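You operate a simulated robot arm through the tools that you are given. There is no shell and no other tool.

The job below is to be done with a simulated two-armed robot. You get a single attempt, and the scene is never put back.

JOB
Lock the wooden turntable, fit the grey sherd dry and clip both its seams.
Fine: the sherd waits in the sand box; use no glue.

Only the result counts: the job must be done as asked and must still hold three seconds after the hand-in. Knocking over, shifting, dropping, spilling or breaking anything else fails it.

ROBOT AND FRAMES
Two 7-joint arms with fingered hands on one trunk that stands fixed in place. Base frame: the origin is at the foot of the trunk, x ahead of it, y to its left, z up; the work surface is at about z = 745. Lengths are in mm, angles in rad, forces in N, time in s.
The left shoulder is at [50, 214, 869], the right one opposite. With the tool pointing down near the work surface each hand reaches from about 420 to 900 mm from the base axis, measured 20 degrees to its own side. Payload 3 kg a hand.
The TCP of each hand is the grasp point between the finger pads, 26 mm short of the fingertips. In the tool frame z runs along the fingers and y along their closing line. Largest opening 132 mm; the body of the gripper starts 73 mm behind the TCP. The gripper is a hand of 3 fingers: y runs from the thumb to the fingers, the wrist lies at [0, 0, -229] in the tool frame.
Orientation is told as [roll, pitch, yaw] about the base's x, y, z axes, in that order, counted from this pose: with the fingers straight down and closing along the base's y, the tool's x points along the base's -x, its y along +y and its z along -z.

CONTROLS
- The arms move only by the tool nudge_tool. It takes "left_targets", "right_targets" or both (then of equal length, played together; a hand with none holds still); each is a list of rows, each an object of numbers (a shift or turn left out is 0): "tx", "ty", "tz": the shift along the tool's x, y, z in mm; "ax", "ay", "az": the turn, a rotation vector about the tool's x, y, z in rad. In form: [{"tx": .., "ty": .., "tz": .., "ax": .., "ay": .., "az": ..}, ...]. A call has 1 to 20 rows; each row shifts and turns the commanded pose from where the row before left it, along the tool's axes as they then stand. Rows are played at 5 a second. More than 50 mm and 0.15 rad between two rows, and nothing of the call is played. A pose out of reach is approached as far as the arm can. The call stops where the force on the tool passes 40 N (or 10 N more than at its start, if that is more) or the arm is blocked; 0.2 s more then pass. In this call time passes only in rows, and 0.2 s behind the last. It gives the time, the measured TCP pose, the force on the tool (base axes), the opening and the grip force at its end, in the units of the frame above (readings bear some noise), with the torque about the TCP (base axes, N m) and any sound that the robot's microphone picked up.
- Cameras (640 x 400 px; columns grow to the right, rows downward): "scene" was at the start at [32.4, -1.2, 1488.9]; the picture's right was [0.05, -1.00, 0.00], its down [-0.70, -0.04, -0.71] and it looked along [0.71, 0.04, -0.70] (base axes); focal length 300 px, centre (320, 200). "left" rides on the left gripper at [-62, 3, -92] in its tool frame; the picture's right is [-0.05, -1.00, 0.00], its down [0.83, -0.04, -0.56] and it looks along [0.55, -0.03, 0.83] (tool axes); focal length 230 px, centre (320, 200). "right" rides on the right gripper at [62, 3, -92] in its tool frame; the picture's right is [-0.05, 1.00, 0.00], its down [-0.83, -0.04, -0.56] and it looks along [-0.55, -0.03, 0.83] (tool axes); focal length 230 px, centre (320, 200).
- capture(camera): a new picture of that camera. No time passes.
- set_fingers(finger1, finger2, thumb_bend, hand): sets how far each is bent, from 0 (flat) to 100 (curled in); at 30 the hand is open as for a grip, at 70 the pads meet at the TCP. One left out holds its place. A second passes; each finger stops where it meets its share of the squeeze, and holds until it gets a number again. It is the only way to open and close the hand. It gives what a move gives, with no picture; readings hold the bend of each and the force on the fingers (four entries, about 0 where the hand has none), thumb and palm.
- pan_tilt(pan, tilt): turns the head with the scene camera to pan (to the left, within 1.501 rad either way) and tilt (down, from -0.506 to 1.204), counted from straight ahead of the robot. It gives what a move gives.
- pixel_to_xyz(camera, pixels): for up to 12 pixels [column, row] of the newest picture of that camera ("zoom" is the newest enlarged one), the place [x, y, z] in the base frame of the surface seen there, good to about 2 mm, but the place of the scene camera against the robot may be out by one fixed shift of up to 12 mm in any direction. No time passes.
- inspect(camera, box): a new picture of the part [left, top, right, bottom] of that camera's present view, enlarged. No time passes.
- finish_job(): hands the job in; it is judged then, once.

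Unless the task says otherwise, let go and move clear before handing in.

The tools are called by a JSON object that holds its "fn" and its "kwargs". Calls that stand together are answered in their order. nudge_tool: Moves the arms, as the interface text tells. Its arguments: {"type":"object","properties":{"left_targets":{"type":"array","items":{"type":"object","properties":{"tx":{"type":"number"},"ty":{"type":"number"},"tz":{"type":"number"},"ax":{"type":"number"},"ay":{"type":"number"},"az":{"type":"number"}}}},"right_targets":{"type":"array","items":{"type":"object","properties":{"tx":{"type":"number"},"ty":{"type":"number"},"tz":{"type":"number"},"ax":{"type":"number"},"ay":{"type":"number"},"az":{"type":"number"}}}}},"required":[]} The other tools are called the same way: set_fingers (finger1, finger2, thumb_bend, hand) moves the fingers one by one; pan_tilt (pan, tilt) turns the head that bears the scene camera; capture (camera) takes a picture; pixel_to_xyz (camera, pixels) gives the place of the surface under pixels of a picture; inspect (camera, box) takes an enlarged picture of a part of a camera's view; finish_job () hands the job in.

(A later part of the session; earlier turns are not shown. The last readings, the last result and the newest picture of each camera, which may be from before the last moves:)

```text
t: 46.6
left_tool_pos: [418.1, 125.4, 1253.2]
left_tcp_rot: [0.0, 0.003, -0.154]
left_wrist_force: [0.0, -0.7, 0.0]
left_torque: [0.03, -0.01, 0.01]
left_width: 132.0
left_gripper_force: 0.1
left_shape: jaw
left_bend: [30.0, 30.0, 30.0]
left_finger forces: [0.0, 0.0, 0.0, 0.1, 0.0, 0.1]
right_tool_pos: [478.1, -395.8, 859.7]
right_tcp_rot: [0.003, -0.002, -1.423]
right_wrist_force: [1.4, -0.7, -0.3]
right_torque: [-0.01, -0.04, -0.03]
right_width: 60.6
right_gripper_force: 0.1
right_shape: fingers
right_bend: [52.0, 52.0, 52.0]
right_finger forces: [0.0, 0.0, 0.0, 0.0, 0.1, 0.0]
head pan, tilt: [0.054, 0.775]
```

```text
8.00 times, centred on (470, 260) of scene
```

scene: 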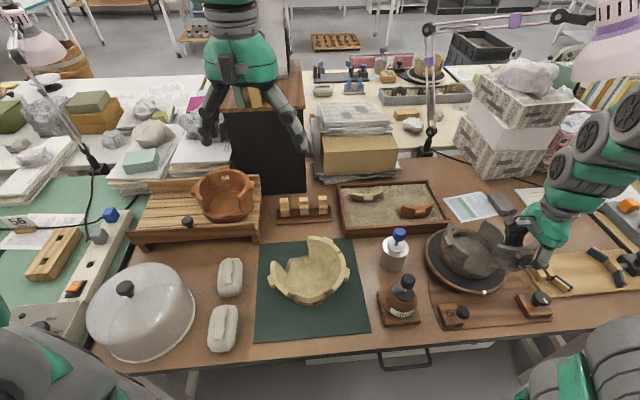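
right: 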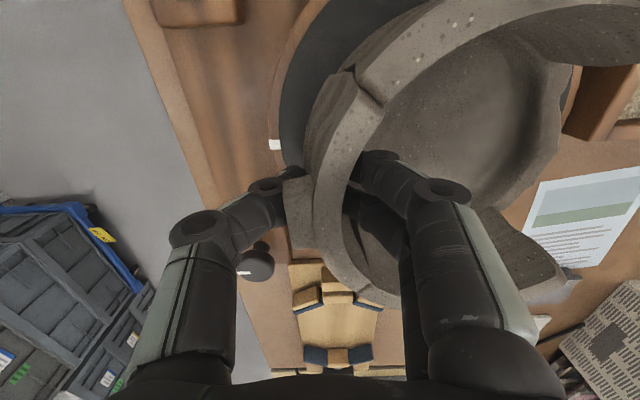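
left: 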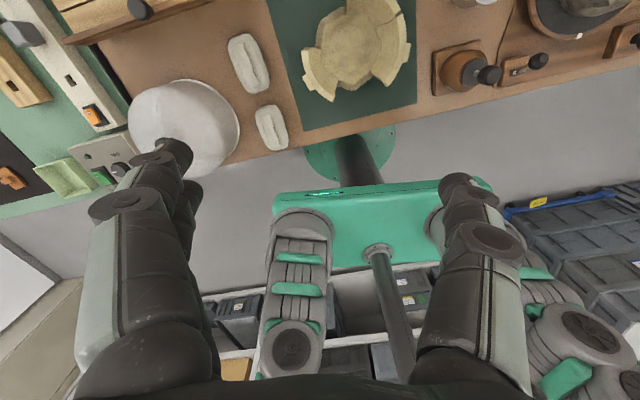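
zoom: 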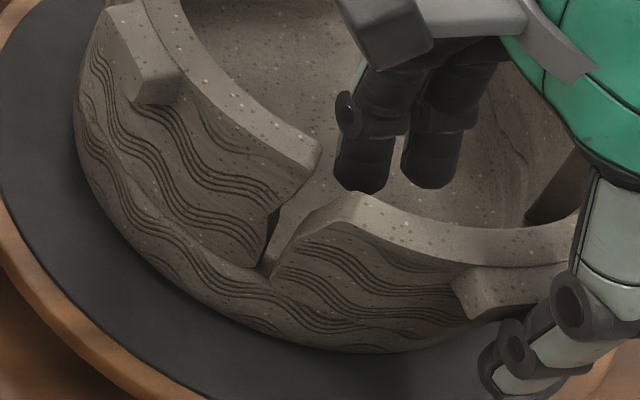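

The sherd has tipped outward and is leaning on the thumb, so it does not stand by itself. I will close the hand slowly to bring it upright again before anything else moves.

{"fn": "set_fingers", "kwargs": {"hand": "right", "finger1": 60, "finger2": 60, "thumb_bend": 58}}

{"fn": "set_fingers", "kwargs": {"hand": "right", "finger1": 67, "finger2": 67, "thumb_bend": 64}}

{"fn": "inspect", "kwargs": {"camera": "right", "box": [260, 50, 460, 300]}}

{"fn": "inspect", "kwargs": {"camera": "scene", "box": [440, 235, 500, 285]}}

```text
t: 47.6
left_tool_pos: [418.7, 125.6, 1252.3]
left_tcp_rot: [0.0, 0.002, -0.154]
left_wrist_force: [0.2, -0.8, -0.5]
left_torque: [-0.01, -0.02, -0.02]
left_width: 132.0
left_gripper_force: 0.2
left_shape: jaw
left_bend: [30.0, 30.0, 30.0]
left_finger forces: [0.1, 0.0, 0.0, 0.1, 0.0, 0.0]
right_tool_pos: [479.4, -395.2, 860.3]
right_tcp_rot: [0.001, -0.002, -1.421]
right_wrist_force: [0.3, -0.2, 0.1]
right_torque: [0.0, 0.0, 0.0]
right_width: 40.5
right_gripper_force: 0.0
right_shape: fingers
right_bend: [60.0, 60.0, 57.0]
right_finger forces: [0.0, 0.1, 0.0, 0.0, 0.1, 0.1]
head pan, tilt: [0.054, 0.775]
```

```text
t: 48.6
left_tool_pos: [417.3, 125.6, 1252.4]
left_tcp_rot: [0.001, 0.001, -0.153]
left_wrist_force: [1.3, -0.4, -0.4]
left_torque: [0.02, -0.01, 0.01]
left_width: 132.0
left_gripper_force: 0.0
left_shape: jaw
left_bend: [30.0, 30.0, 30.0]
left_finger forces: [0.0, 0.0, 0.0, 0.0, 0.0, 0.1]
right_tool_pos: [478.7, -394.5, 861.3]
right_tcp_rot: [0.002, -0.001, -1.422]
right_wrist_force: [0.2, -0.1, -0.6]
right_torque: [0.0, -0.03, 0.02]
right_width: 19.9
right_gripper_force: 0.6
right_shape: fingers
right_bend: [66.0, 67.0, 64.0]
right_finger forces: [0.4, 0.2, 0.1, 0.0, 0.7, 0.0]
head pan, tilt: [0.054, 0.775]
```

```text
1.60 times, centred on (360, 175) of right
```

zoom: 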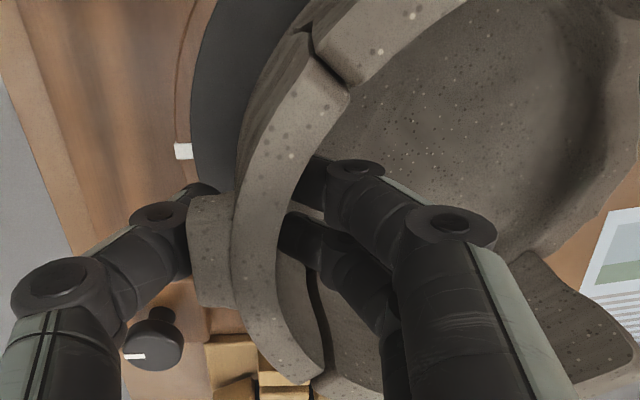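

```text
8.00 times, centred on (470, 260) of scene
```

zoom: 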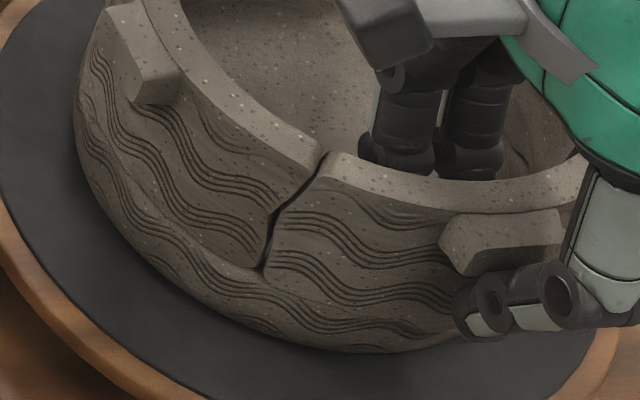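

The sherd has come back nearly upright, and the lower part of the left seam now fits closer than before. I will close the rest of the way to bring it into place.

{"fn": "set_fingers", "kwargs": {"hand": "right", "finger1": 68, "finger2": 68, "thumb_bend": 68}}

{"fn": "capture", "kwargs": {"camera": "right"}}

{"fn": "inspect", "kwargs": {"camera": "right", "box": [330, 50, 460, 130]}}

{"fn": "inspect", "kwargs": {"camera": "right", "box": [310, 220, 440, 300]}}

{"fn": "inspect", "kwargs": {"camera": "scene", "box": [440, 235, 500, 285]}}

{"fn": "pixel_to_xyz", "kwargs": {"camera": "right", "pixels": [[352, 112], [365, 115], [345, 130], [335, 160], [325, 200], [335, 255], [345, 275], [310, 200], [390, 85], [400, 85], [372, 293], [385, 298]]}}

```text
t: 49.6
left_tool_pos: [417.9, 126.4, 1252.9]
left_tcp_rot: [0.001, 0.002, -0.153]
left_wrist_force: [-0.7, -0.6, 0.4]
left_torque: [0.02, -0.03, 0.0]
left_width: 131.7
left_gripper_force: 0.0
left_shape: jaw
left_bend: [30.0, 30.0, 30.0]
left_finger forces: [0.0, 0.1, 0.0, 0.1, 0.0, 0.0]
right_tool_pos: [479.1, -395.6, 861.1]
right_tcp_rot: [0.003, -0.001, -1.422]
right_wrist_force: [0.3, 0.0, 1.1]
right_torque: [-0.02, -0.06, -0.01]
right_width: 16.1
right_gripper_force: 2.6
right_shape: fingers
right_bend: [66.0, 67.0, 67.0]
right_finger forces: [2.0, 1.6, 0.1, 0.0, 3.0, 0.0]
head pan, tilt: [0.054, 0.775]
```

```text
taken
```

right: 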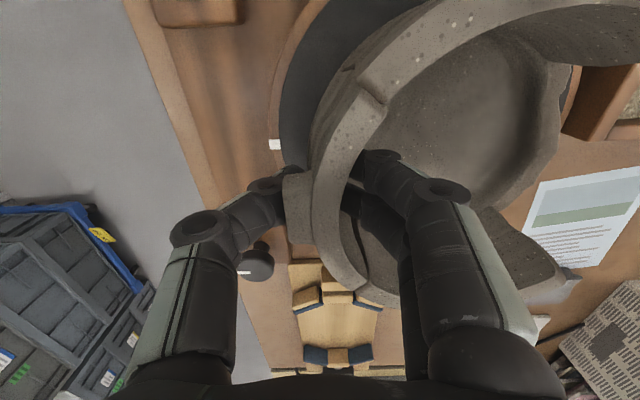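

```text
4.92 times, centred on (395, 90) of right
```

zoom: 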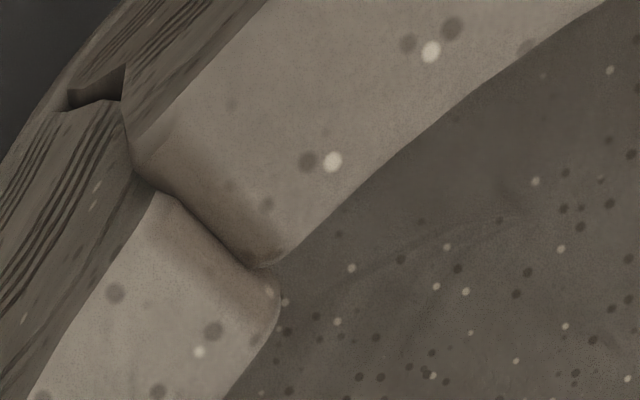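

```text
4.92 times, centred on (375, 260) of right
```

zoom: 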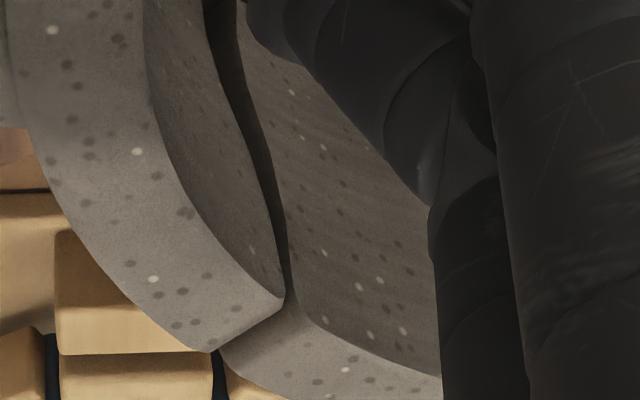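

```text
8.00 times, centred on (470, 260) of scene
```

zoom: 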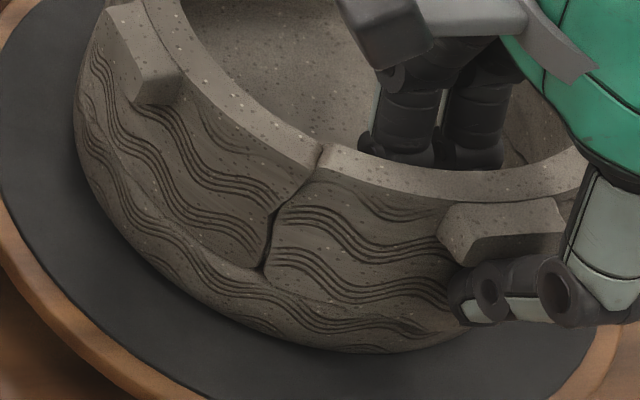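

```text
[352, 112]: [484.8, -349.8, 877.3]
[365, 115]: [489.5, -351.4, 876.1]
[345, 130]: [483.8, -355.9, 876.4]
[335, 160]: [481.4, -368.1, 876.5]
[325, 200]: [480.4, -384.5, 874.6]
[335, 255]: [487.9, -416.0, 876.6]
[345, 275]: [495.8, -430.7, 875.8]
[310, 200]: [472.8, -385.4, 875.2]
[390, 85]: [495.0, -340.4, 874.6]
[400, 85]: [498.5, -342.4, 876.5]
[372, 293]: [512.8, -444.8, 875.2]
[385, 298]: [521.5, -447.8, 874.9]
```

The left seam is now closed along its whole height and the rim is level at about 875.5, while the right seam is about 1.5 mm open. I will firm the grip and shift the sherd 0.8 mm to the right to share the play.

{"fn": "set_fingers", "kwargs": {"hand": "right", "finger1": 71, "finger2": 71, "thumb_bend": 71}}

{"fn": "nudge_tool", "kwargs": {"right_targets": [{"tx": -0.8}]}}

{"fn": "inspect", "kwargs": {"camera": "right", "box": [330, 50, 460, 130]}}

{"fn": "inspect", "kwargs": {"camera": "right", "box": [310, 220, 440, 300]}}

{"fn": "inspect", "kwargs": {"camera": "scene", "box": [440, 235, 500, 285]}}

```text
t: 50.6
left_tool_pos: [418.1, 125.2, 1252.1]
left_tcp_rot: [0.002, 0.001, -0.154]
left_wrist_force: [-0.9, -1.0, 0.2]
left_torque: [-0.01, -0.04, 0.03]
left_width: 132.3
left_gripper_force: 0.1
left_shape: jaw
left_bend: [30.0, 30.0, 30.0]
left_finger forces: [0.0, 0.1, 0.0, 0.0, 0.0, 0.0]
right_tool_pos: [478.3, -394.9, 861.4]
right_tcp_rot: [0.002, -0.001, -1.422]
right_wrist_force: [0.7, -0.1, 1.0]
right_torque: [0.03, -0.07, -0.03]
right_width: 14.3
right_gripper_force: 7.4
right_shape: fingers
right_bend: [68.0, 68.0, 69.0]
right_finger forces: [4.2, 3.8, 0.0, 0.0, 7.1, 0.1]
head pan, tilt: [0.054, 0.775]
```

```text
t: 51.0
left_tool_pos: [417.4, 125.4, 1251.5]
left_tcp_rot: [-0.001, 0.001, -0.154]
left_wrist_force: [-0.5, 0.3, 0.7]
left_torque: [0.03, 0.01, 0.01]
left_width: 132.1
left_gripper_force: 0.1
left_shape: jaw
left_bend: [30.0, 30.0, 30.0]
left_finger forces: [0.1, 0.0, 0.0, 0.1, 0.0, 0.0]
right_tool_pos: [479.2, -395.5, 861.1]
right_tcp_rot: [0.003, -0.003, -1.423]
right_wrist_force: [0.5, 1.5, 2.4]
right_torque: [0.07, -0.06, 0.03]
right_width: 14.1
right_gripper_force: 7.7
right_shape: fingers
right_bend: [68.0, 68.0, 69.0]
right_finger forces: [4.1, 4.0, 0.0, 0.0, 7.2, 0.0]
head pan, tilt: [0.054, 0.775]
```

```text
4.92 times, centred on (395, 90) of right
```

zoom: 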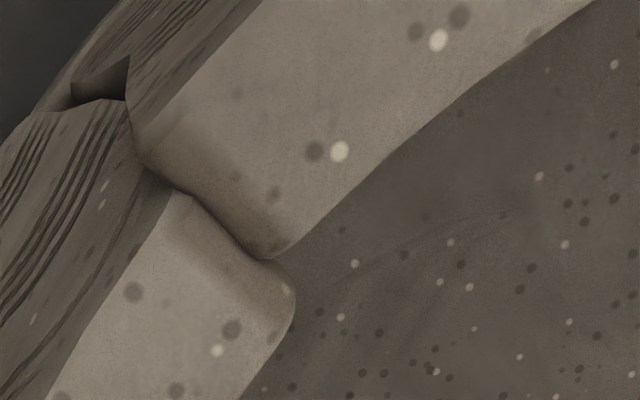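

```text
4.92 times, centred on (375, 260) of right
```

zoom: 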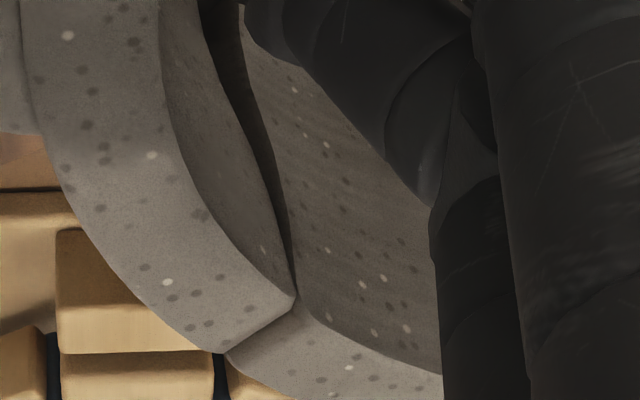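

```text
8.00 times, centred on (470, 260) of scene
```

zoom: 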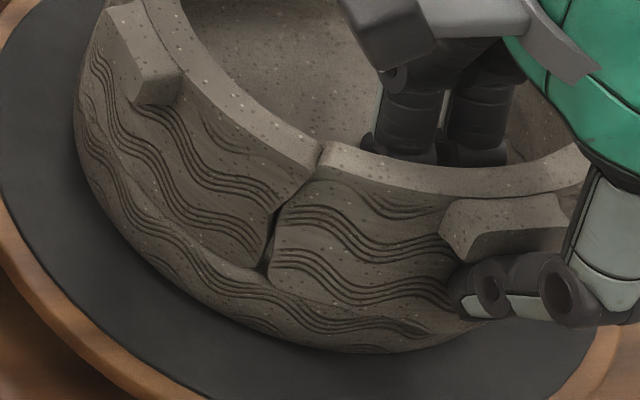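

Both seams are now snug and level. I will test whether the sherd stands in this better seat by easing the grip a little and watching whether it follows the thumb.

{"fn": "nudge_tool", "kwargs": {"right_targets": [{"az": -0.01}]}}

{"fn": "set_fingers", "kwargs": {"hand": "right", "finger1": 67, "finger2": 67, "thumb_bend": 63}}

{"fn": "inspect", "kwargs": {"camera": "right", "box": [260, 50, 460, 300]}}

{"fn": "inspect", "kwargs": {"camera": "scene", "box": [440, 235, 500, 285]}}

```text
t: 51.4
left_tool_pos: [418.1, 125.1, 1252.6]
left_tcp_rot: [0.001, 0.002, -0.154]
left_wrist_force: [0.0, -0.2, -0.4]
left_torque: [-0.04, 0.0, 0.0]
left_width: 132.2
left_gripper_force: 0.1
left_shape: jaw
left_bend: [30.0, 30.0, 30.0]
left_finger forces: [0.0, 0.0, 0.0, 0.1, 0.0, 0.0]
right_tool_pos: [477.6, -396.3, 860.8]
right_tcp_rot: [0.002, -0.002, -1.412]
right_wrist_force: [0.7, -0.4, 1.6]
right_torque: [0.03, -0.12, 0.01]
right_width: 14.3
right_gripper_force: 7.3
right_shape: fingers
right_bend: [68.0, 68.0, 69.0]
right_finger forces: [4.4, 3.7, 0.0, 0.0, 7.0, 0.0]
head pan, tilt: [0.054, 0.775]
```

```text
t: 52.4
left_tool_pos: [417.6, 126.4, 1252.6]
left_tcp_rot: [0.001, 0.002, -0.155]
left_wrist_force: [0.3, -1.1, 0.6]
left_torque: [-0.04, 0.01, 0.02]
left_width: 132.1
left_gripper_force: 0.0
left_shape: jaw
left_bend: [30.0, 30.0, 30.0]
left_finger forces: [0.1, 0.1, 0.0, 0.0, 0.0, 0.1]
right_tool_pos: [478.1, -396.7, 861.0]
right_tcp_rot: [0.003, -0.002, -1.411]
right_wrist_force: [-0.7, 0.6, -0.5]
right_torque: [0.01, 0.01, 0.01]
right_width: 20.6
right_gripper_force: 0.6
right_shape: fingers
right_bend: [67.0, 67.0, 63.0]
right_finger forces: [0.1, 0.0, 0.0, 0.0, 0.5, 0.1]
head pan, tilt: [0.054, 0.775]
```

```text
1.60 times, centred on (360, 175) of right
```

zoom: 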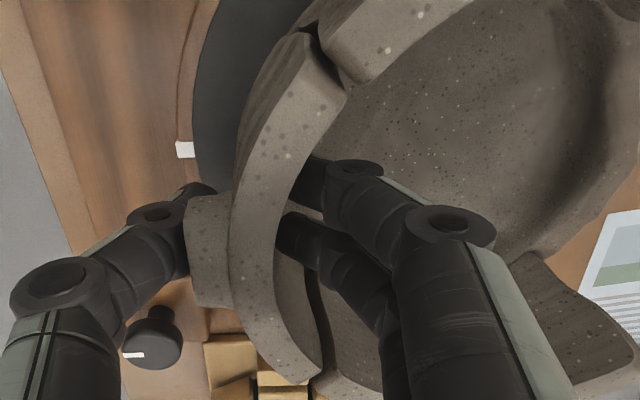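

```text
8.00 times, centred on (470, 260) of scene
```

zoom: 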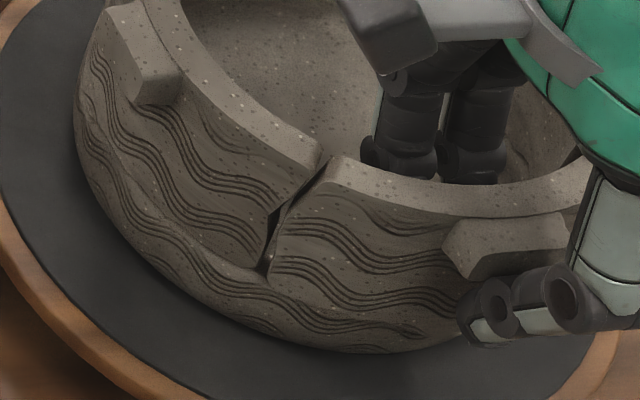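

It leans outward again as the thumb eases, so one hand must hold it while the other sets the clips. I will close the right hand to hold it upright, then look at the clips with the left camera.

{"fn": "set_fingers", "kwargs": {"hand": "right", "finger1": 68, "finger2": 68, "thumb_bend": 68}}

{"fn": "set_fingers", "kwargs": {"hand": "right", "finger1": 72, "finger2": 72, "thumb_bend": 72}}

{"fn": "inspect", "kwargs": {"camera": "right", "box": [330, 50, 460, 130]}}

{"fn": "inspect", "kwargs": {"camera": "right", "box": [310, 220, 440, 300]}}

{"fn": "inspect", "kwargs": {"camera": "scene", "box": [440, 235, 500, 285]}}

```text
t: 53.4
left_tool_pos: [418.6, 124.7, 1251.9]
left_tcp_rot: [0.001, 0.002, -0.153]
left_wrist_force: [-0.8, -0.3, 0.5]
left_torque: [0.0, 0.02, 0.0]
left_width: 132.0
left_gripper_force: 0.2
left_shape: jaw
left_bend: [30.0, 30.0, 30.0]
left_finger forces: [0.0, 0.0, 0.0, 0.0, 0.0, 0.1]
right_tool_pos: [478.6, -397.1, 860.1]
right_tcp_rot: [0.001, -0.001, -1.412]
right_wrist_force: [0.5, -0.1, 1.8]
right_torque: [0.03, -0.07, 0.02]
right_width: 16.3
right_gripper_force: 3.3
right_shape: fingers
right_bend: [66.0, 67.0, 67.0]
right_finger forces: [1.9, 1.6, 0.0, 0.1, 3.2, 0.0]
head pan, tilt: [0.054, 0.775]
```

```text
t: 54.4
left_tool_pos: [417.9, 127.1, 1252.2]
left_tcp_rot: [0.0, 0.003, -0.153]
left_wrist_force: [-0.1, -0.4, 0.1]
left_torque: [0.0, -0.01, -0.04]
left_width: 131.7
left_gripper_force: 0.0
left_shape: jaw
left_bend: [30.0, 30.0, 30.0]
left_finger forces: [0.1, 0.0, 0.0, 0.0, 0.0, 0.0]
right_tool_pos: [479.0, -395.6, 859.8]
right_tcp_rot: [0.002, -0.003, -1.412]
right_wrist_force: [0.3, 0.4, 0.6]
right_torque: [-0.03, -0.03, -0.01]
right_width: 13.8
right_gripper_force: 8.5
right_shape: fingers
right_bend: [69.0, 69.0, 69.0]
right_finger forces: [4.8, 4.5, 0.0, 0.0, 8.4, 0.0]
head pan, tilt: [0.054, 0.775]
```

```text
4.92 times, centred on (395, 90) of right
```

zoom: 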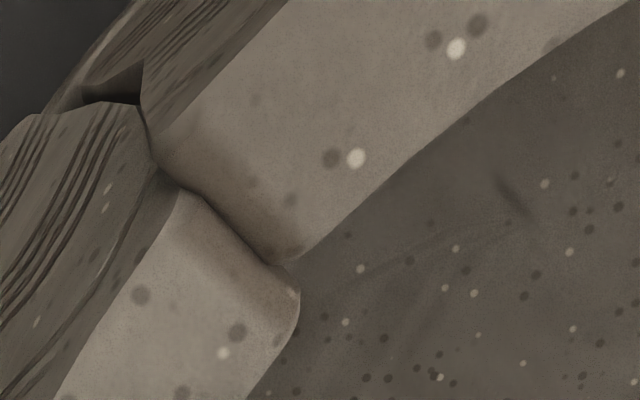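

```text
4.92 times, centred on (375, 260) of right
```

zoom: 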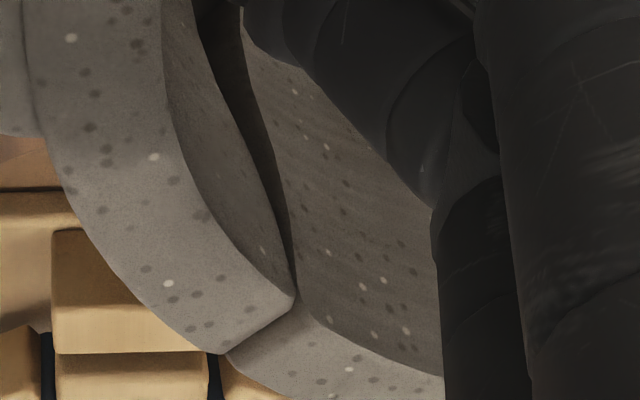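

```text
8.00 times, centred on (470, 260) of scene
```

zoom: 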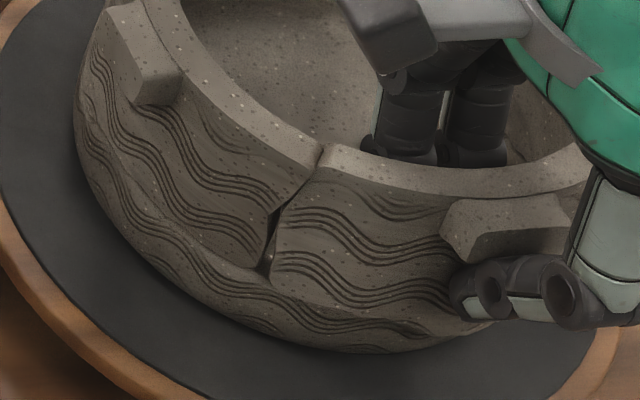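

The right hand holds the sherd firmly again with both seams snug. Now I will check the surroundings of the clip rack for the left hand before moving it there.

{"fn": "capture", "kwargs": {"camera": "scene"}}

{"fn": "pixel_to_xyz", "kwargs": {"camera": "scene", "pixels": [[260, 178], [260, 220], [248, 185], [225, 172], [240, 205], [268, 185], [250, 120], [298, 185], [300, 100], [262, 240], [276, 213], [330, 220]]}}

{"fn": "inspect", "kwargs": {"camera": "scene", "box": [270, 188, 334, 228]}}

{"fn": "pixel_to_xyz", "kwargs": {"camera": "zoom", "pixels": [[145, 80], [145, 110], [145, 150], [145, 175], [145, 200], [100, 130], [250, 140], [150, 280], [440, 70], [440, 100], [310, 75], [310, 100]]}}

```text
taken
```

scene: 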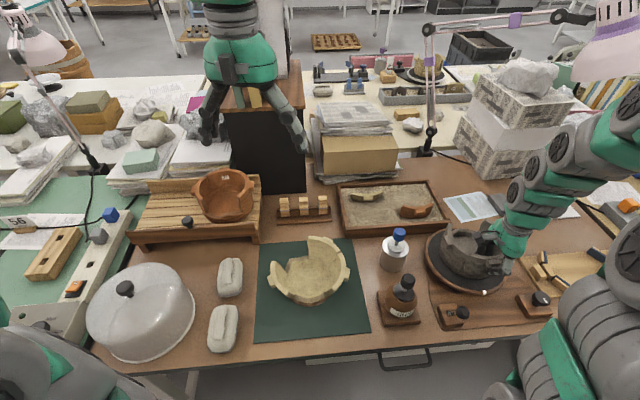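

```text
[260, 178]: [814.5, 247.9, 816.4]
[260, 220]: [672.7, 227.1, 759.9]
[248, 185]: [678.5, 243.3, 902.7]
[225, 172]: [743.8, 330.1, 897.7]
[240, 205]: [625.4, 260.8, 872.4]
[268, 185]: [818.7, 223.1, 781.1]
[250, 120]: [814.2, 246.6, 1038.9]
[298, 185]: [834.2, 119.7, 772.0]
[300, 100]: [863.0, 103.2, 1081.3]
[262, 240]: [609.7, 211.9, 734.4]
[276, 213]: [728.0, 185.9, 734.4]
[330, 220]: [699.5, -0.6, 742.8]
```

```text
10.00 times, centred on (302, 208) of scene
```

zoom: 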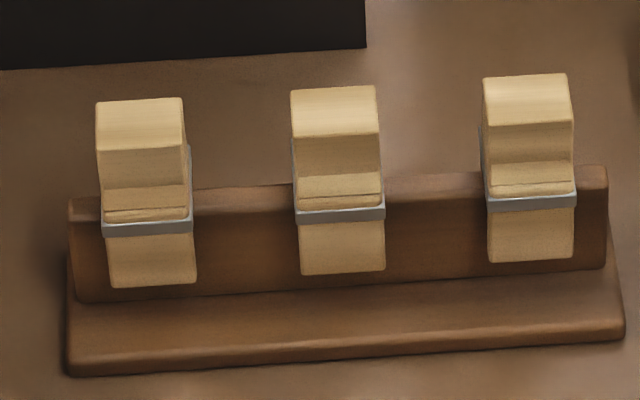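

```text
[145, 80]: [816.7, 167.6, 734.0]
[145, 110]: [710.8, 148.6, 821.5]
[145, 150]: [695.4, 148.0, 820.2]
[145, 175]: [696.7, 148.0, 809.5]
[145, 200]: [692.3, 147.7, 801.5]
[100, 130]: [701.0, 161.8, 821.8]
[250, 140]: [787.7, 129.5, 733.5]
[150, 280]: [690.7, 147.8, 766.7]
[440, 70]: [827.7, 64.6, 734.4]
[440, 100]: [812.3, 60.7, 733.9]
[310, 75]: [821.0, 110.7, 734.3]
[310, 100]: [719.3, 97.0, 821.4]
```

The middle clip stands at about (703,90) with its top near z≈825, and the orange pot reaches z≈903 at y≈243, so the left hand must stay clear of that side. I will turn the left hand and bring it above the rack to view the clips edge-on.

{"fn": "nudge_tool", "kwargs": {"left_targets": [{"az": -0.1436}, {"az": -0.1436}, {"az": -0.1436}, {"az": -0.1436}, {"az": -0.1436}, {"az": -0.1436}, {"az": -0.1436}, {"az": -0.1436}, {"az": -0.1436}, {"az": -0.1436}, {"az": -0.1436}, {"az": -0.1436}]}}

{"fn": "nudge_tool", "kwargs": {"left_targets": [{"tx": -5.5, "ty": -28.2, "tz": 29.2}, {"tx": -5.5, "ty": -28.2, "tz": 29.2}, {"tx": -5.5, "ty": -28.2, "tz": 29.2}, {"tx": -5.5, "ty": -28.2, "tz": 29.2}, {"tx": -5.5, "ty": -28.2, "tz": 29.2}, {"tx": -5.5, "ty": -28.2, "tz": 29.2}, {"tx": -5.5, "ty": -28.2, "tz": 29.2}, {"tx": -5.5, "ty": -28.2, "tz": 29.2}, {"tx": -5.5, "ty": -28.2, "tz": 29.2}, {"tx": -5.5, "ty": -28.2, "tz": 29.2}]}}

{"fn": "capture", "kwargs": {"camera": "left"}}

{"fn": "capture", "kwargs": {"camera": "scene"}}

```text
t: 57.0
left_tool_pos: [418.0, 126.9, 1252.2]
left_tcp_rot: [-0.001, 0.001, 1.573]
left_wrist_force: [-0.9, 0.3, -0.8]
left_torque: [-0.02, 0.02, 0.04]
left_width: 131.8
left_gripper_force: 0.0
left_shape: jaw
left_bend: [30.0, 30.0, 30.0]
left_finger forces: [0.0, 0.0, 0.0, 0.1, 0.0, 0.1]
right_tool_pos: [479.2, -396.5, 861.2]
right_tcp_rot: [0.001, -0.002, -1.412]
right_wrist_force: [0.0, -0.2, 0.6]
right_torque: [-0.01, -0.09, -0.04]
right_width: 14.1
right_gripper_force: 9.0
right_shape: fingers
right_bend: [69.0, 70.0, 69.0]
right_finger forces: [5.0, 4.6, 0.1, 0.0, 8.4, 0.0]
head pan, tilt: [0.054, 0.775]
```

```text
t: 59.2
left_tool_pos: [639.2, 171.8, 994.1]
left_tcp_rot: [0.003, -0.001, 1.568]
left_wrist_force: [-0.3, -0.4, -0.2]
left_torque: [-0.02, 0.01, -0.03]
left_width: 131.8
left_gripper_force: 0.0
left_shape: jaw
left_bend: [30.0, 30.0, 30.0]
left_finger forces: [0.0, 0.0, 0.0, 0.1, 0.0, 0.1]
left hand out of reach, approached as far as the arm can: row 8, 9, 10
right_tool_pos: [478.6, -396.1, 861.3]
right_tcp_rot: [0.002, -0.002, -1.411]
right_wrist_force: [0.1, 0.0, 1.2]
right_torque: [-0.03, -0.03, -0.03]
right_width: 13.9
right_gripper_force: 8.9
right_shape: fingers
right_bend: [70.0, 70.0, 69.0]
right_finger forces: [4.5, 4.3, 0.0, 0.0, 9.0, 0.1]
head pan, tilt: [0.054, 0.775]
```

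```text
taken
```

left: 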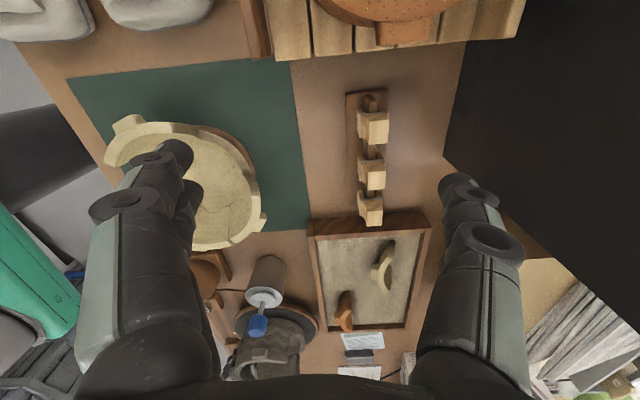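

```text
taken
```

scene: 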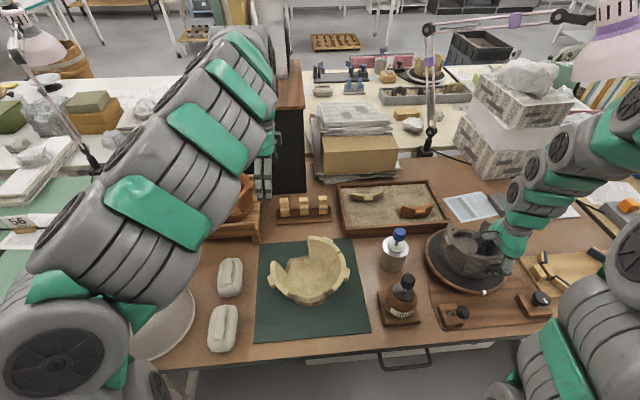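

The left arm reached its limit at this height, but its camera already shows the clips end-on near (370,130)–(370,210). I will zoom in on their profile.

{"fn": "inspect", "kwargs": {"camera": "left", "box": [330, 80, 420, 240]}}

{"fn": "inspect", "kwargs": {"camera": "left", "box": [340, 90, 410, 150]}}

{"fn": "pixel_to_xyz", "kwargs": {"camera": "left", "pixels": [[366, 112], [374, 110], [374, 127], [381, 130], [368, 160], [373, 175], [375, 184], [369, 200], [372, 205], [374, 220], [360, 115], [356, 100]]}}

```text
2.50 times, centred on (375, 160) of left
```

zoom: 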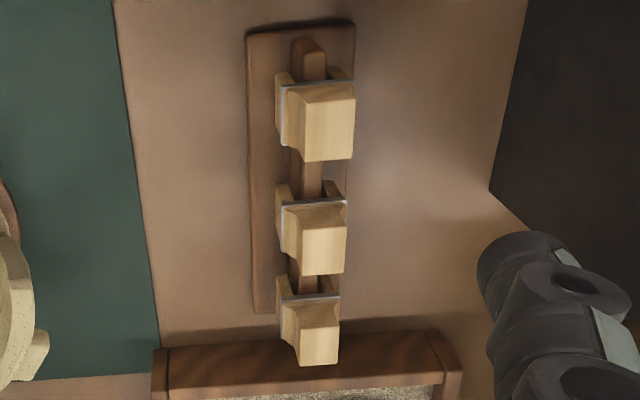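

```text
6.67 times, centred on (375, 120) of left
```

zoom: 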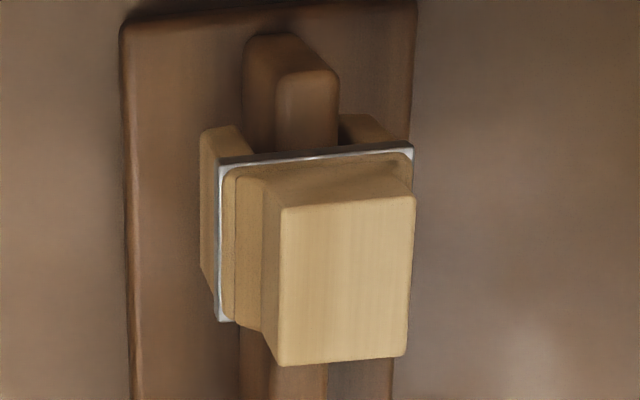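

```text
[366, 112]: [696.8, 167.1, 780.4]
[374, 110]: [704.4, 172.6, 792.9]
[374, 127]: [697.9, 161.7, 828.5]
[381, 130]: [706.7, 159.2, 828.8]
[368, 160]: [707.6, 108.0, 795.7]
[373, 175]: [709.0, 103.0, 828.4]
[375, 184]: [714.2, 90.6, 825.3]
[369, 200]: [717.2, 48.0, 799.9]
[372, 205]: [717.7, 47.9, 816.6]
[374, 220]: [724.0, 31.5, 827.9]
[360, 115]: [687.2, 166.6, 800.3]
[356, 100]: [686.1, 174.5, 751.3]
```

Each clip is a solid block with two jaws straddling the rail, so it simply pushes down over an edge. I will measure the centres of the three top faces.

{"fn": "pixel_to_xyz", "kwargs": {"camera": "left", "pixels": [[378.7, 132], [377, 175], [375, 212], [371, 122], [381, 120], [380, 140], [372, 141], [370, 165], [382, 165], [370, 187], [382, 186], [368, 202]]}}

{"fn": "inspect", "kwargs": {"camera": "left", "box": [350, 150, 400, 190]}}

```text
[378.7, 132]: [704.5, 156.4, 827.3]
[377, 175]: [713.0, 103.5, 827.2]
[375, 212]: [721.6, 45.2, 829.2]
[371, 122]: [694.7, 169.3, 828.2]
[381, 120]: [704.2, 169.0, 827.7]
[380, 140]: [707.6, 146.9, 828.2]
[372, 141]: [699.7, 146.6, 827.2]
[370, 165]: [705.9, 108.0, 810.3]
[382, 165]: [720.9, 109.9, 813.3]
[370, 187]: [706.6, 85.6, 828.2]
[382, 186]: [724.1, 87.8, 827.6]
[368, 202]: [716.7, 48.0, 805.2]
```

```text
10.00 times, centred on (375, 170) of left
```

zoom: 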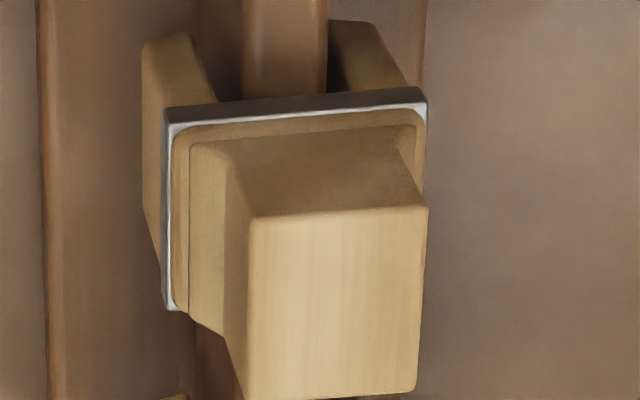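

The middle clip's top is centred near (715,96) at z≈828, and the rail runs about 9 degrees off y like the pot. I will part-close the left hand, go down and over that clip, turn to match it, and lean slightly left.

{"fn": "set_fingers", "kwargs": {"hand": "left", "finger1": 53, "finger2": 53, "thumb_bend": 53}}

{"fn": "nudge_tool", "kwargs": {"left_targets": [{"tz": 35, "tx": 10}, {"tz": 35, "tx": 10}, {"tz": 30, "tx": 10}, {"tx": 14, "ty": -25, "az": -0.08}, {"tx": 14, "ty": -25, "az": -0.08}, {"tx": 14, "ty": -20}]}}

{"fn": "capture", "kwargs": {"camera": "left"}}

```text
t: 60.2
left_tool_pos: [638.2, 171.2, 994.0]
left_tcp_rot: [0.002, -0.002, 1.572]
left_wrist_force: [-0.6, 0.1, -0.2]
left_torque: [0.02, 0.0, -0.02]
left_width: 58.6
left_gripper_force: 0.1
left_shape: fingers
left_bend: [53.0, 53.0, 53.0]
left_finger forces: [0.0, 0.0, 0.0, 0.0, 0.1, 0.0]
right_tool_pos: [477.7, -395.6, 861.0]
right_tcp_rot: [0.001, -0.003, -1.411]
right_wrist_force: [-0.5, -0.1, 0.1]
right_torque: [-0.01, -0.02, 0.02]
right_width: 13.5
right_gripper_force: 9.9
right_shape: fingers
right_bend: [70.0, 70.0, 69.0]
right_finger forces: [4.6, 4.4, 0.1, 0.0, 8.7, 0.1]
head pan, tilt: [0.054, 0.775]
```

```text
t: 61.6
left_tool_pos: [610.1, 160.8, 887.0]
left_tcp_rot: [-0.002, 0.004, 1.727]
left_wrist_force: [0.1, -0.4, 0.6]
left_torque: [0.0, 0.03, 0.01]
left_width: 58.0
left_gripper_force: 0.1
left_shape: fingers
left_bend: [53.0, 53.0, 53.0]
left_finger forces: [0.0, 0.0, 0.1, 0.0, 0.0, 0.1]
left hand out of reach, approached as far as the arm can: row 4, 5, 6
right_tool_pos: [478.5, -396.1, 860.3]
right_tcp_rot: [0.003, -0.001, -1.411]
right_wrist_force: [-0.3, -1.1, 0.6]
right_torque: [0.0, 0.03, 0.01]
right_width: 13.9
right_gripper_force: 9.3
right_shape: fingers
right_bend: [70.0, 70.0, 69.0]
right_finger forces: [4.6, 4.0, 0.0, 0.0, 9.0, 0.0]
head pan, tilt: [0.054, 0.775]
```

```text
taken
```

left: 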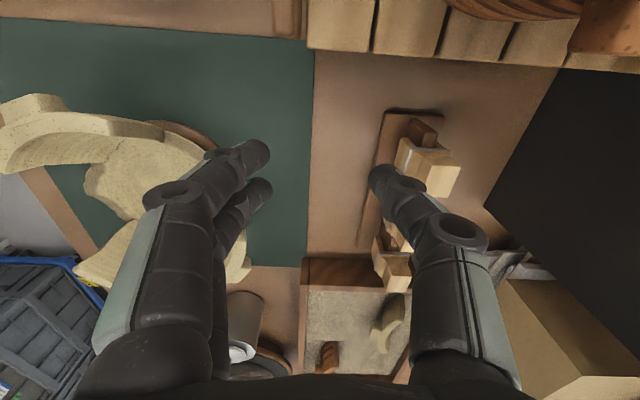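

With that turn the left arm ran out of reach at x≈610, so the yaw is what limits it. I will turn it partly back and see how far it reaches over the clip.

{"fn": "nudge_tool", "kwargs": {"left_targets": [{"az": 0.13}, {"az": 0.13}, {"az": 0.13}, {"az": 0.13}]}}

{"fn": "nudge_tool", "kwargs": {"left_targets": [{"ty": -25}, {"ty": -25}, {"ty": -25}, {"ty": -25}]}}

```text
t: 62.6
left_tool_pos: [611.3, 161.1, 887.4]
left_tcp_rot: [0.001, 0.002, 1.207]
left_wrist_force: [0.2, -0.4, 0.3]
left_torque: [-0.01, 0.01, -0.02]
left_width: 58.2
left_gripper_force: 0.1
left_shape: fingers
left_bend: [53.0, 53.0, 53.0]
left_finger forces: [0.0, 0.0, 0.1, 0.0, 0.0, 0.0]
right_tool_pos: [478.2, -397.3, 860.2]
right_tcp_rot: [0.002, -0.003, -1.412]
right_wrist_force: [-0.1, -0.1, -0.6]
right_torque: [-0.01, -0.02, 0.02]
right_width: 13.6
right_gripper_force: 8.6
right_shape: fingers
right_bend: [70.0, 70.0, 69.0]
right_finger forces: [4.6, 4.1, 0.1, 0.0, 8.8, 0.0]
head pan, tilt: [0.054, 0.775]
```

```text
t: 63.6
left_tool_pos: [706.5, 125.7, 888.5]
left_tcp_rot: [-0.001, 0.0, 1.211]
left_wrist_force: [-0.3, -0.6, -1.0]
left_torque: [-0.01, 0.0, 0.0]
left_width: 58.0
left_gripper_force: 0.0
left_shape: fingers
left_bend: [53.0, 53.0, 53.0]
left_finger forces: [0.0, 0.0, 0.0, 0.0, 0.0, 0.1]
right_tool_pos: [478.3, -395.4, 860.4]
right_tcp_rot: [0.001, 0.001, -1.413]
right_wrist_force: [-0.7, -0.8, 0.1]
right_torque: [0.02, 0.02, -0.02]
right_width: 13.6
right_gripper_force: 9.1
right_shape: fingers
right_bend: [70.0, 70.0, 69.0]
right_finger forces: [4.6, 4.1, 0.0, 0.0, 9.0, 0.0]
head pan, tilt: [0.054, 0.775]
```

At yaw 1.21 the hand reaches x≈706 without trouble. I will centre it over the clip and increase the yaw step by step to find the limit.

{"fn": "nudge_tool", "kwargs": {"left_targets": [{"tx": 21, "ty": -17.6}, {"az": -0.1}, {"az": -0.1}, {"az": -0.1}]}}

{"fn": "nudge_tool", "kwargs": {"left_targets": [{"az": -0.1}, {"az": -0.1}]}}

```text
t: 64.6
left_tool_pos: [700.3, 94.0, 871.9]
left_tcp_rot: [0.0, 0.0, 1.309]
left_wrist_force: [0.1, 0.6, -0.2]
left_torque: [0.02, -0.01, 0.0]
left_width: 58.0
left_gripper_force: 0.1
left_shape: fingers
left_bend: [53.0, 53.0, 53.0]
left_finger forces: [0.0, 0.0, 0.0, 0.0, 0.0, 0.1]
left hand out of reach, approached as far as the arm can: row 2, 3, 4
right_tool_pos: [477.6, -396.8, 861.0]
right_tcp_rot: [0.001, -0.002, -1.412]
right_wrist_force: [0.2, -0.1, -0.1]
right_torque: [0.0, 0.01, 0.0]
right_width: 13.7
right_gripper_force: 8.5
right_shape: fingers
right_bend: [70.0, 70.0, 69.0]
right_finger forces: [4.6, 4.4, 0.0, 0.0, 8.5, 0.0]
head pan, tilt: [0.054, 0.775]
```

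```text
t: 65.2
left_tool_pos: [700.1, 95.0, 872.8]
left_tcp_rot: [0.002, 0.0, 1.312]
left_wrist_force: [0.1, 0.0, -0.3]
left_torque: [0.0, 0.02, 0.02]
left_width: 58.0
left_gripper_force: 0.0
left_shape: fingers
left_bend: [53.0, 53.0, 53.0]
left_finger forces: [0.1, 0.1, 0.1, 0.1, 0.1, 0.0]
left hand out of reach, approached as far as the arm can: row 1, 2
right_tool_pos: [478.5, -395.8, 862.1]
right_tcp_rot: [0.001, -0.003, -1.412]
right_wrist_force: [-0.2, -0.2, 0.8]
right_torque: [0.02, -0.01, -0.03]
right_width: 13.7
right_gripper_force: 8.5
right_shape: fingers
right_bend: [70.0, 70.0, 69.0]
right_finger forces: [4.6, 4.4, 0.1, 0.0, 8.6, 0.0]
head pan, tilt: [0.054, 0.775]
```

The left wrist stops at yaw ≈1.31, so I must take the clip with the hand turned the other way, thumb toward the robot. I will turn it to about -1.41 over the rack.

{"fn": "nudge_tool", "kwargs": {"left_targets": [{"tz": -20, "az": 0.136}, {"az": 0.136}, {"az": 0.136}, {"az": 0.136}, {"az": 0.136}, {"az": 0.136}, {"az": 0.136}, {"az": 0.136}, {"az": 0.136}, {"az": 0.136}, {"az": 0.136}, {"az": 0.136}, {"az": 0.136}, {"az": 0.136}, {"az": 0.136}, {"az": 0.136}, {"az": 0.136}, {"az": 0.136}, {"az": 0.136}, {"az": 0.136}]}}

{"fn": "capture", "kwargs": {"camera": "left"}}

{"fn": "capture", "kwargs": {"camera": "scene"}}

```text
t: 69.4
left_tool_pos: [699.2, 94.4, 891.2]
left_tcp_rot: [-0.001, 0.0, -1.411]
left_wrist_force: [-0.8, 0.3, -0.3]
left_torque: [-0.02, -0.01, 0.01]
left_width: 58.0
left_gripper_force: 0.0
left_shape: fingers
left_bend: [53.0, 53.0, 53.0]
left_finger forces: [0.0, 0.0, 0.1, 0.0, 0.1, 0.0]
right_tool_pos: [479.7, -395.9, 860.9]
right_tcp_rot: [0.001, -0.001, -1.411]
right_wrist_force: [0.3, -0.7, 0.0]
right_torque: [0.0, 0.01, -0.01]
right_width: 13.5
right_gripper_force: 8.7
right_shape: fingers
right_bend: [70.0, 70.0, 69.0]
right_finger forces: [4.5, 4.2, 0.0, 0.0, 8.7, 0.1]
head pan, tilt: [0.054, 0.775]
```

```text
taken
```

left: 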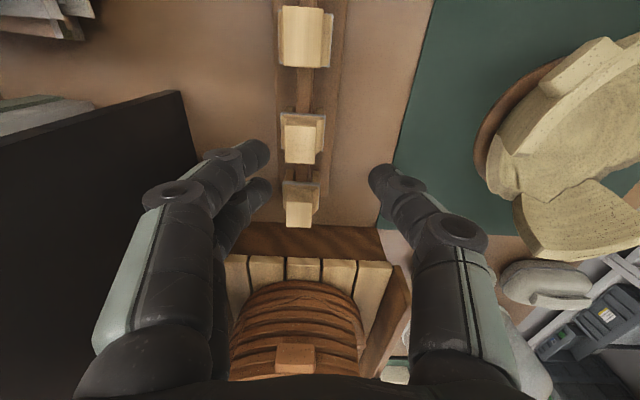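

```text
taken
```

scene: 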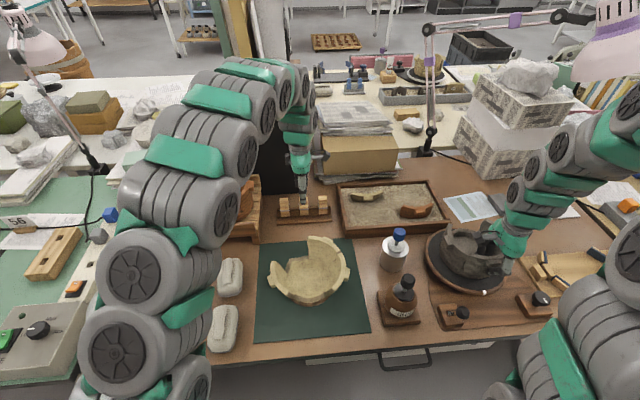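

The left hand now reaches over the rack at yaw -1.41, and its picture shows the clips at (305,38), (302,140) and (300,205). I will measure them from here.

{"fn": "inspect", "kwargs": {"camera": "left", "box": [250, 80, 360, 240]}}

{"fn": "pixel_to_xyz", "kwargs": {"camera": "left", "pixels": [[300, 140], [284, 125], [315, 125], [286, 158], [314, 158], [300, 150], [322, 125], [305, 40], [286, 25], [325, 25], [300, 215], [305, 90]]}}

```text
2.50 times, centred on (305, 160) of left
```

zoom: 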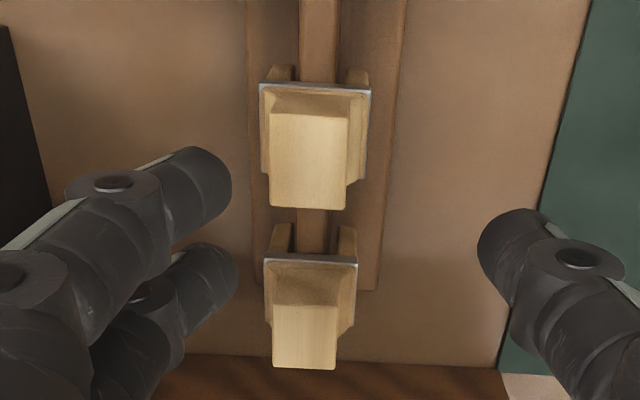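

```text
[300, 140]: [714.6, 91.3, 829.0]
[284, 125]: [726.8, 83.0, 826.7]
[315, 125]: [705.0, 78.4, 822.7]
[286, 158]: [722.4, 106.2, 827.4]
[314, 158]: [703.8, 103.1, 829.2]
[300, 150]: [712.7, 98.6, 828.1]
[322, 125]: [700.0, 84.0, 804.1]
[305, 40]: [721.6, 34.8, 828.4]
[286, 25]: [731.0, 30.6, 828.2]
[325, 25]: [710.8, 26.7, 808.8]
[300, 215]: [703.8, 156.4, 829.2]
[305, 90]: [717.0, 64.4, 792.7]
```

The middle clip's head spans x 703–725 and y 80–107, with the rail's top at z≈793. I will centre the hand, lean it left by 0.5 rad and descend part of the way.

{"fn": "nudge_tool", "kwargs": {"left_targets": [{"tx": 3.2, "ty": 15.2}, {"ay": -0.125}, {"ay": -0.125}, {"ay": -0.125}, {"ay": -0.125}, {"tx": 9.6, "tz": 17.6}, {"tx": 9.6, "tz": 17.6}]}}

{"fn": "capture", "kwargs": {"camera": "left"}}

{"fn": "inspect", "kwargs": {"camera": "scene", "box": [264, 150, 354, 230]}}

```text
t: 71.0
left_tool_pos: [715.3, 99.7, 850.5]
left_tcp_rot: [-0.002, -0.5, -1.41]
left_wrist_force: [-0.3, 0.0, -0.1]
left_torque: [-0.02, -0.02, -0.05]
left_width: 58.2
left_gripper_force: 0.0
left_shape: fingers
left_bend: [53.0, 53.0, 53.0]
left_finger forces: [0.0, 0.0, 0.1, 0.1, 0.0, 0.0]
right_tool_pos: [478.3, -395.3, 859.6]
right_tcp_rot: [0.001, -0.001, -1.412]
right_wrist_force: [0.7, 0.2, -0.2]
right_torque: [0.03, -0.04, -0.02]
right_width: 13.5
right_gripper_force: 8.5
right_shape: fingers
right_bend: [70.0, 70.0, 69.0]
right_finger forces: [4.5, 4.2, 0.1, 0.0, 8.7, 0.0]
head pan, tilt: [0.054, 0.775]
```

```text
taken
```

left: 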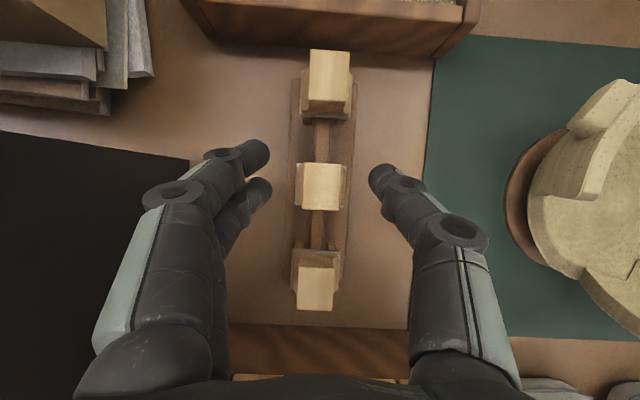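

```text
5.00 times, centred on (309, 190) of scene
```

zoom: 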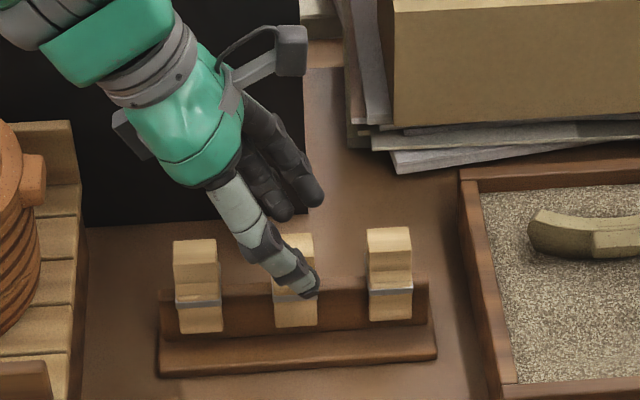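

The clip is centred between the thumb and fingers at (321,187). I will descend the last 25 mm and close on its head.

{"fn": "nudge_tool", "kwargs": {"left_targets": [{"tx": 6, "tz": 11}, {"tx": 5.5, "tz": 10}]}}

{"fn": "set_fingers", "kwargs": {"hand": "left", "finger1": 66, "finger2": 66, "thumb_bend": 66}}

{"fn": "capture", "kwargs": {"camera": "left"}}

{"fn": "inspect", "kwargs": {"camera": "scene", "box": [274, 170, 334, 225]}}

```text
t: 71.6
left_tool_pos: [714.4, 100.2, 827.0]
left_tcp_rot: [0.0, -0.498, -1.408]
left_wrist_force: [0.0, 1.0, 0.9]
left_torque: [-0.01, 0.02, 0.0]
left_width: 58.1
left_gripper_force: 0.0
left_shape: fingers
left_bend: [53.0, 53.0, 53.0]
left_finger forces: [0.0, 0.1, 0.0, 0.0, 0.0, 0.1]
right_tool_pos: [478.8, -396.6, 860.4]
right_tcp_rot: [0.002, -0.002, -1.412]
right_wrist_force: [-0.1, 0.5, 0.0]
right_torque: [0.03, -0.04, -0.02]
right_width: 13.6
right_gripper_force: 9.2
right_shape: fingers
right_bend: [70.0, 70.0, 69.0]
right_finger forces: [4.4, 4.2, 0.0, 0.0, 8.6, 0.0]
head pan, tilt: [0.054, 0.775]
```

```text
t: 72.6
left_tool_pos: [713.7, 99.7, 828.5]
left_tcp_rot: [0.002, -0.498, -1.408]
left_wrist_force: [1.2, -0.9, 5.4]
left_torque: [-0.03, 0.0, 0.01]
left_width: 23.9
left_gripper_force: 5.3
left_shape: fingers
left_bend: [65.0, 62.0, 64.0]
left_finger forces: [1.2, 4.3, 0.0, 0.1, 4.7, 0.1]
right_tool_pos: [478.7, -395.3, 860.7]
right_tcp_rot: [0.004, -0.002, -1.413]
right_wrist_force: [0.5, 0.0, -0.1]
right_torque: [-0.02, -0.02, -0.03]
right_width: 13.6
right_gripper_force: 8.9
right_shape: fingers
right_bend: [70.0, 70.0, 69.0]
right_finger forces: [4.6, 4.2, 0.0, 0.1, 8.4, 0.0]
head pan, tilt: [0.054, 0.775]
```

```text
taken
```

left: 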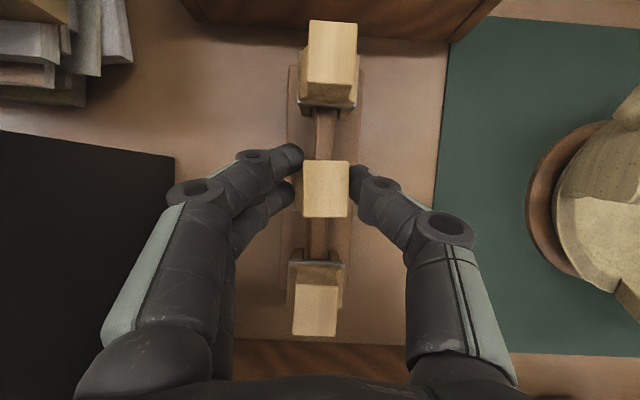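

```text
7.27 times, centred on (304, 198) of scene
```

zoom: 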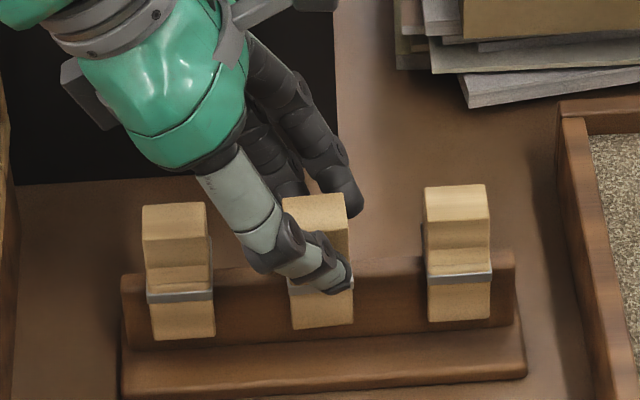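

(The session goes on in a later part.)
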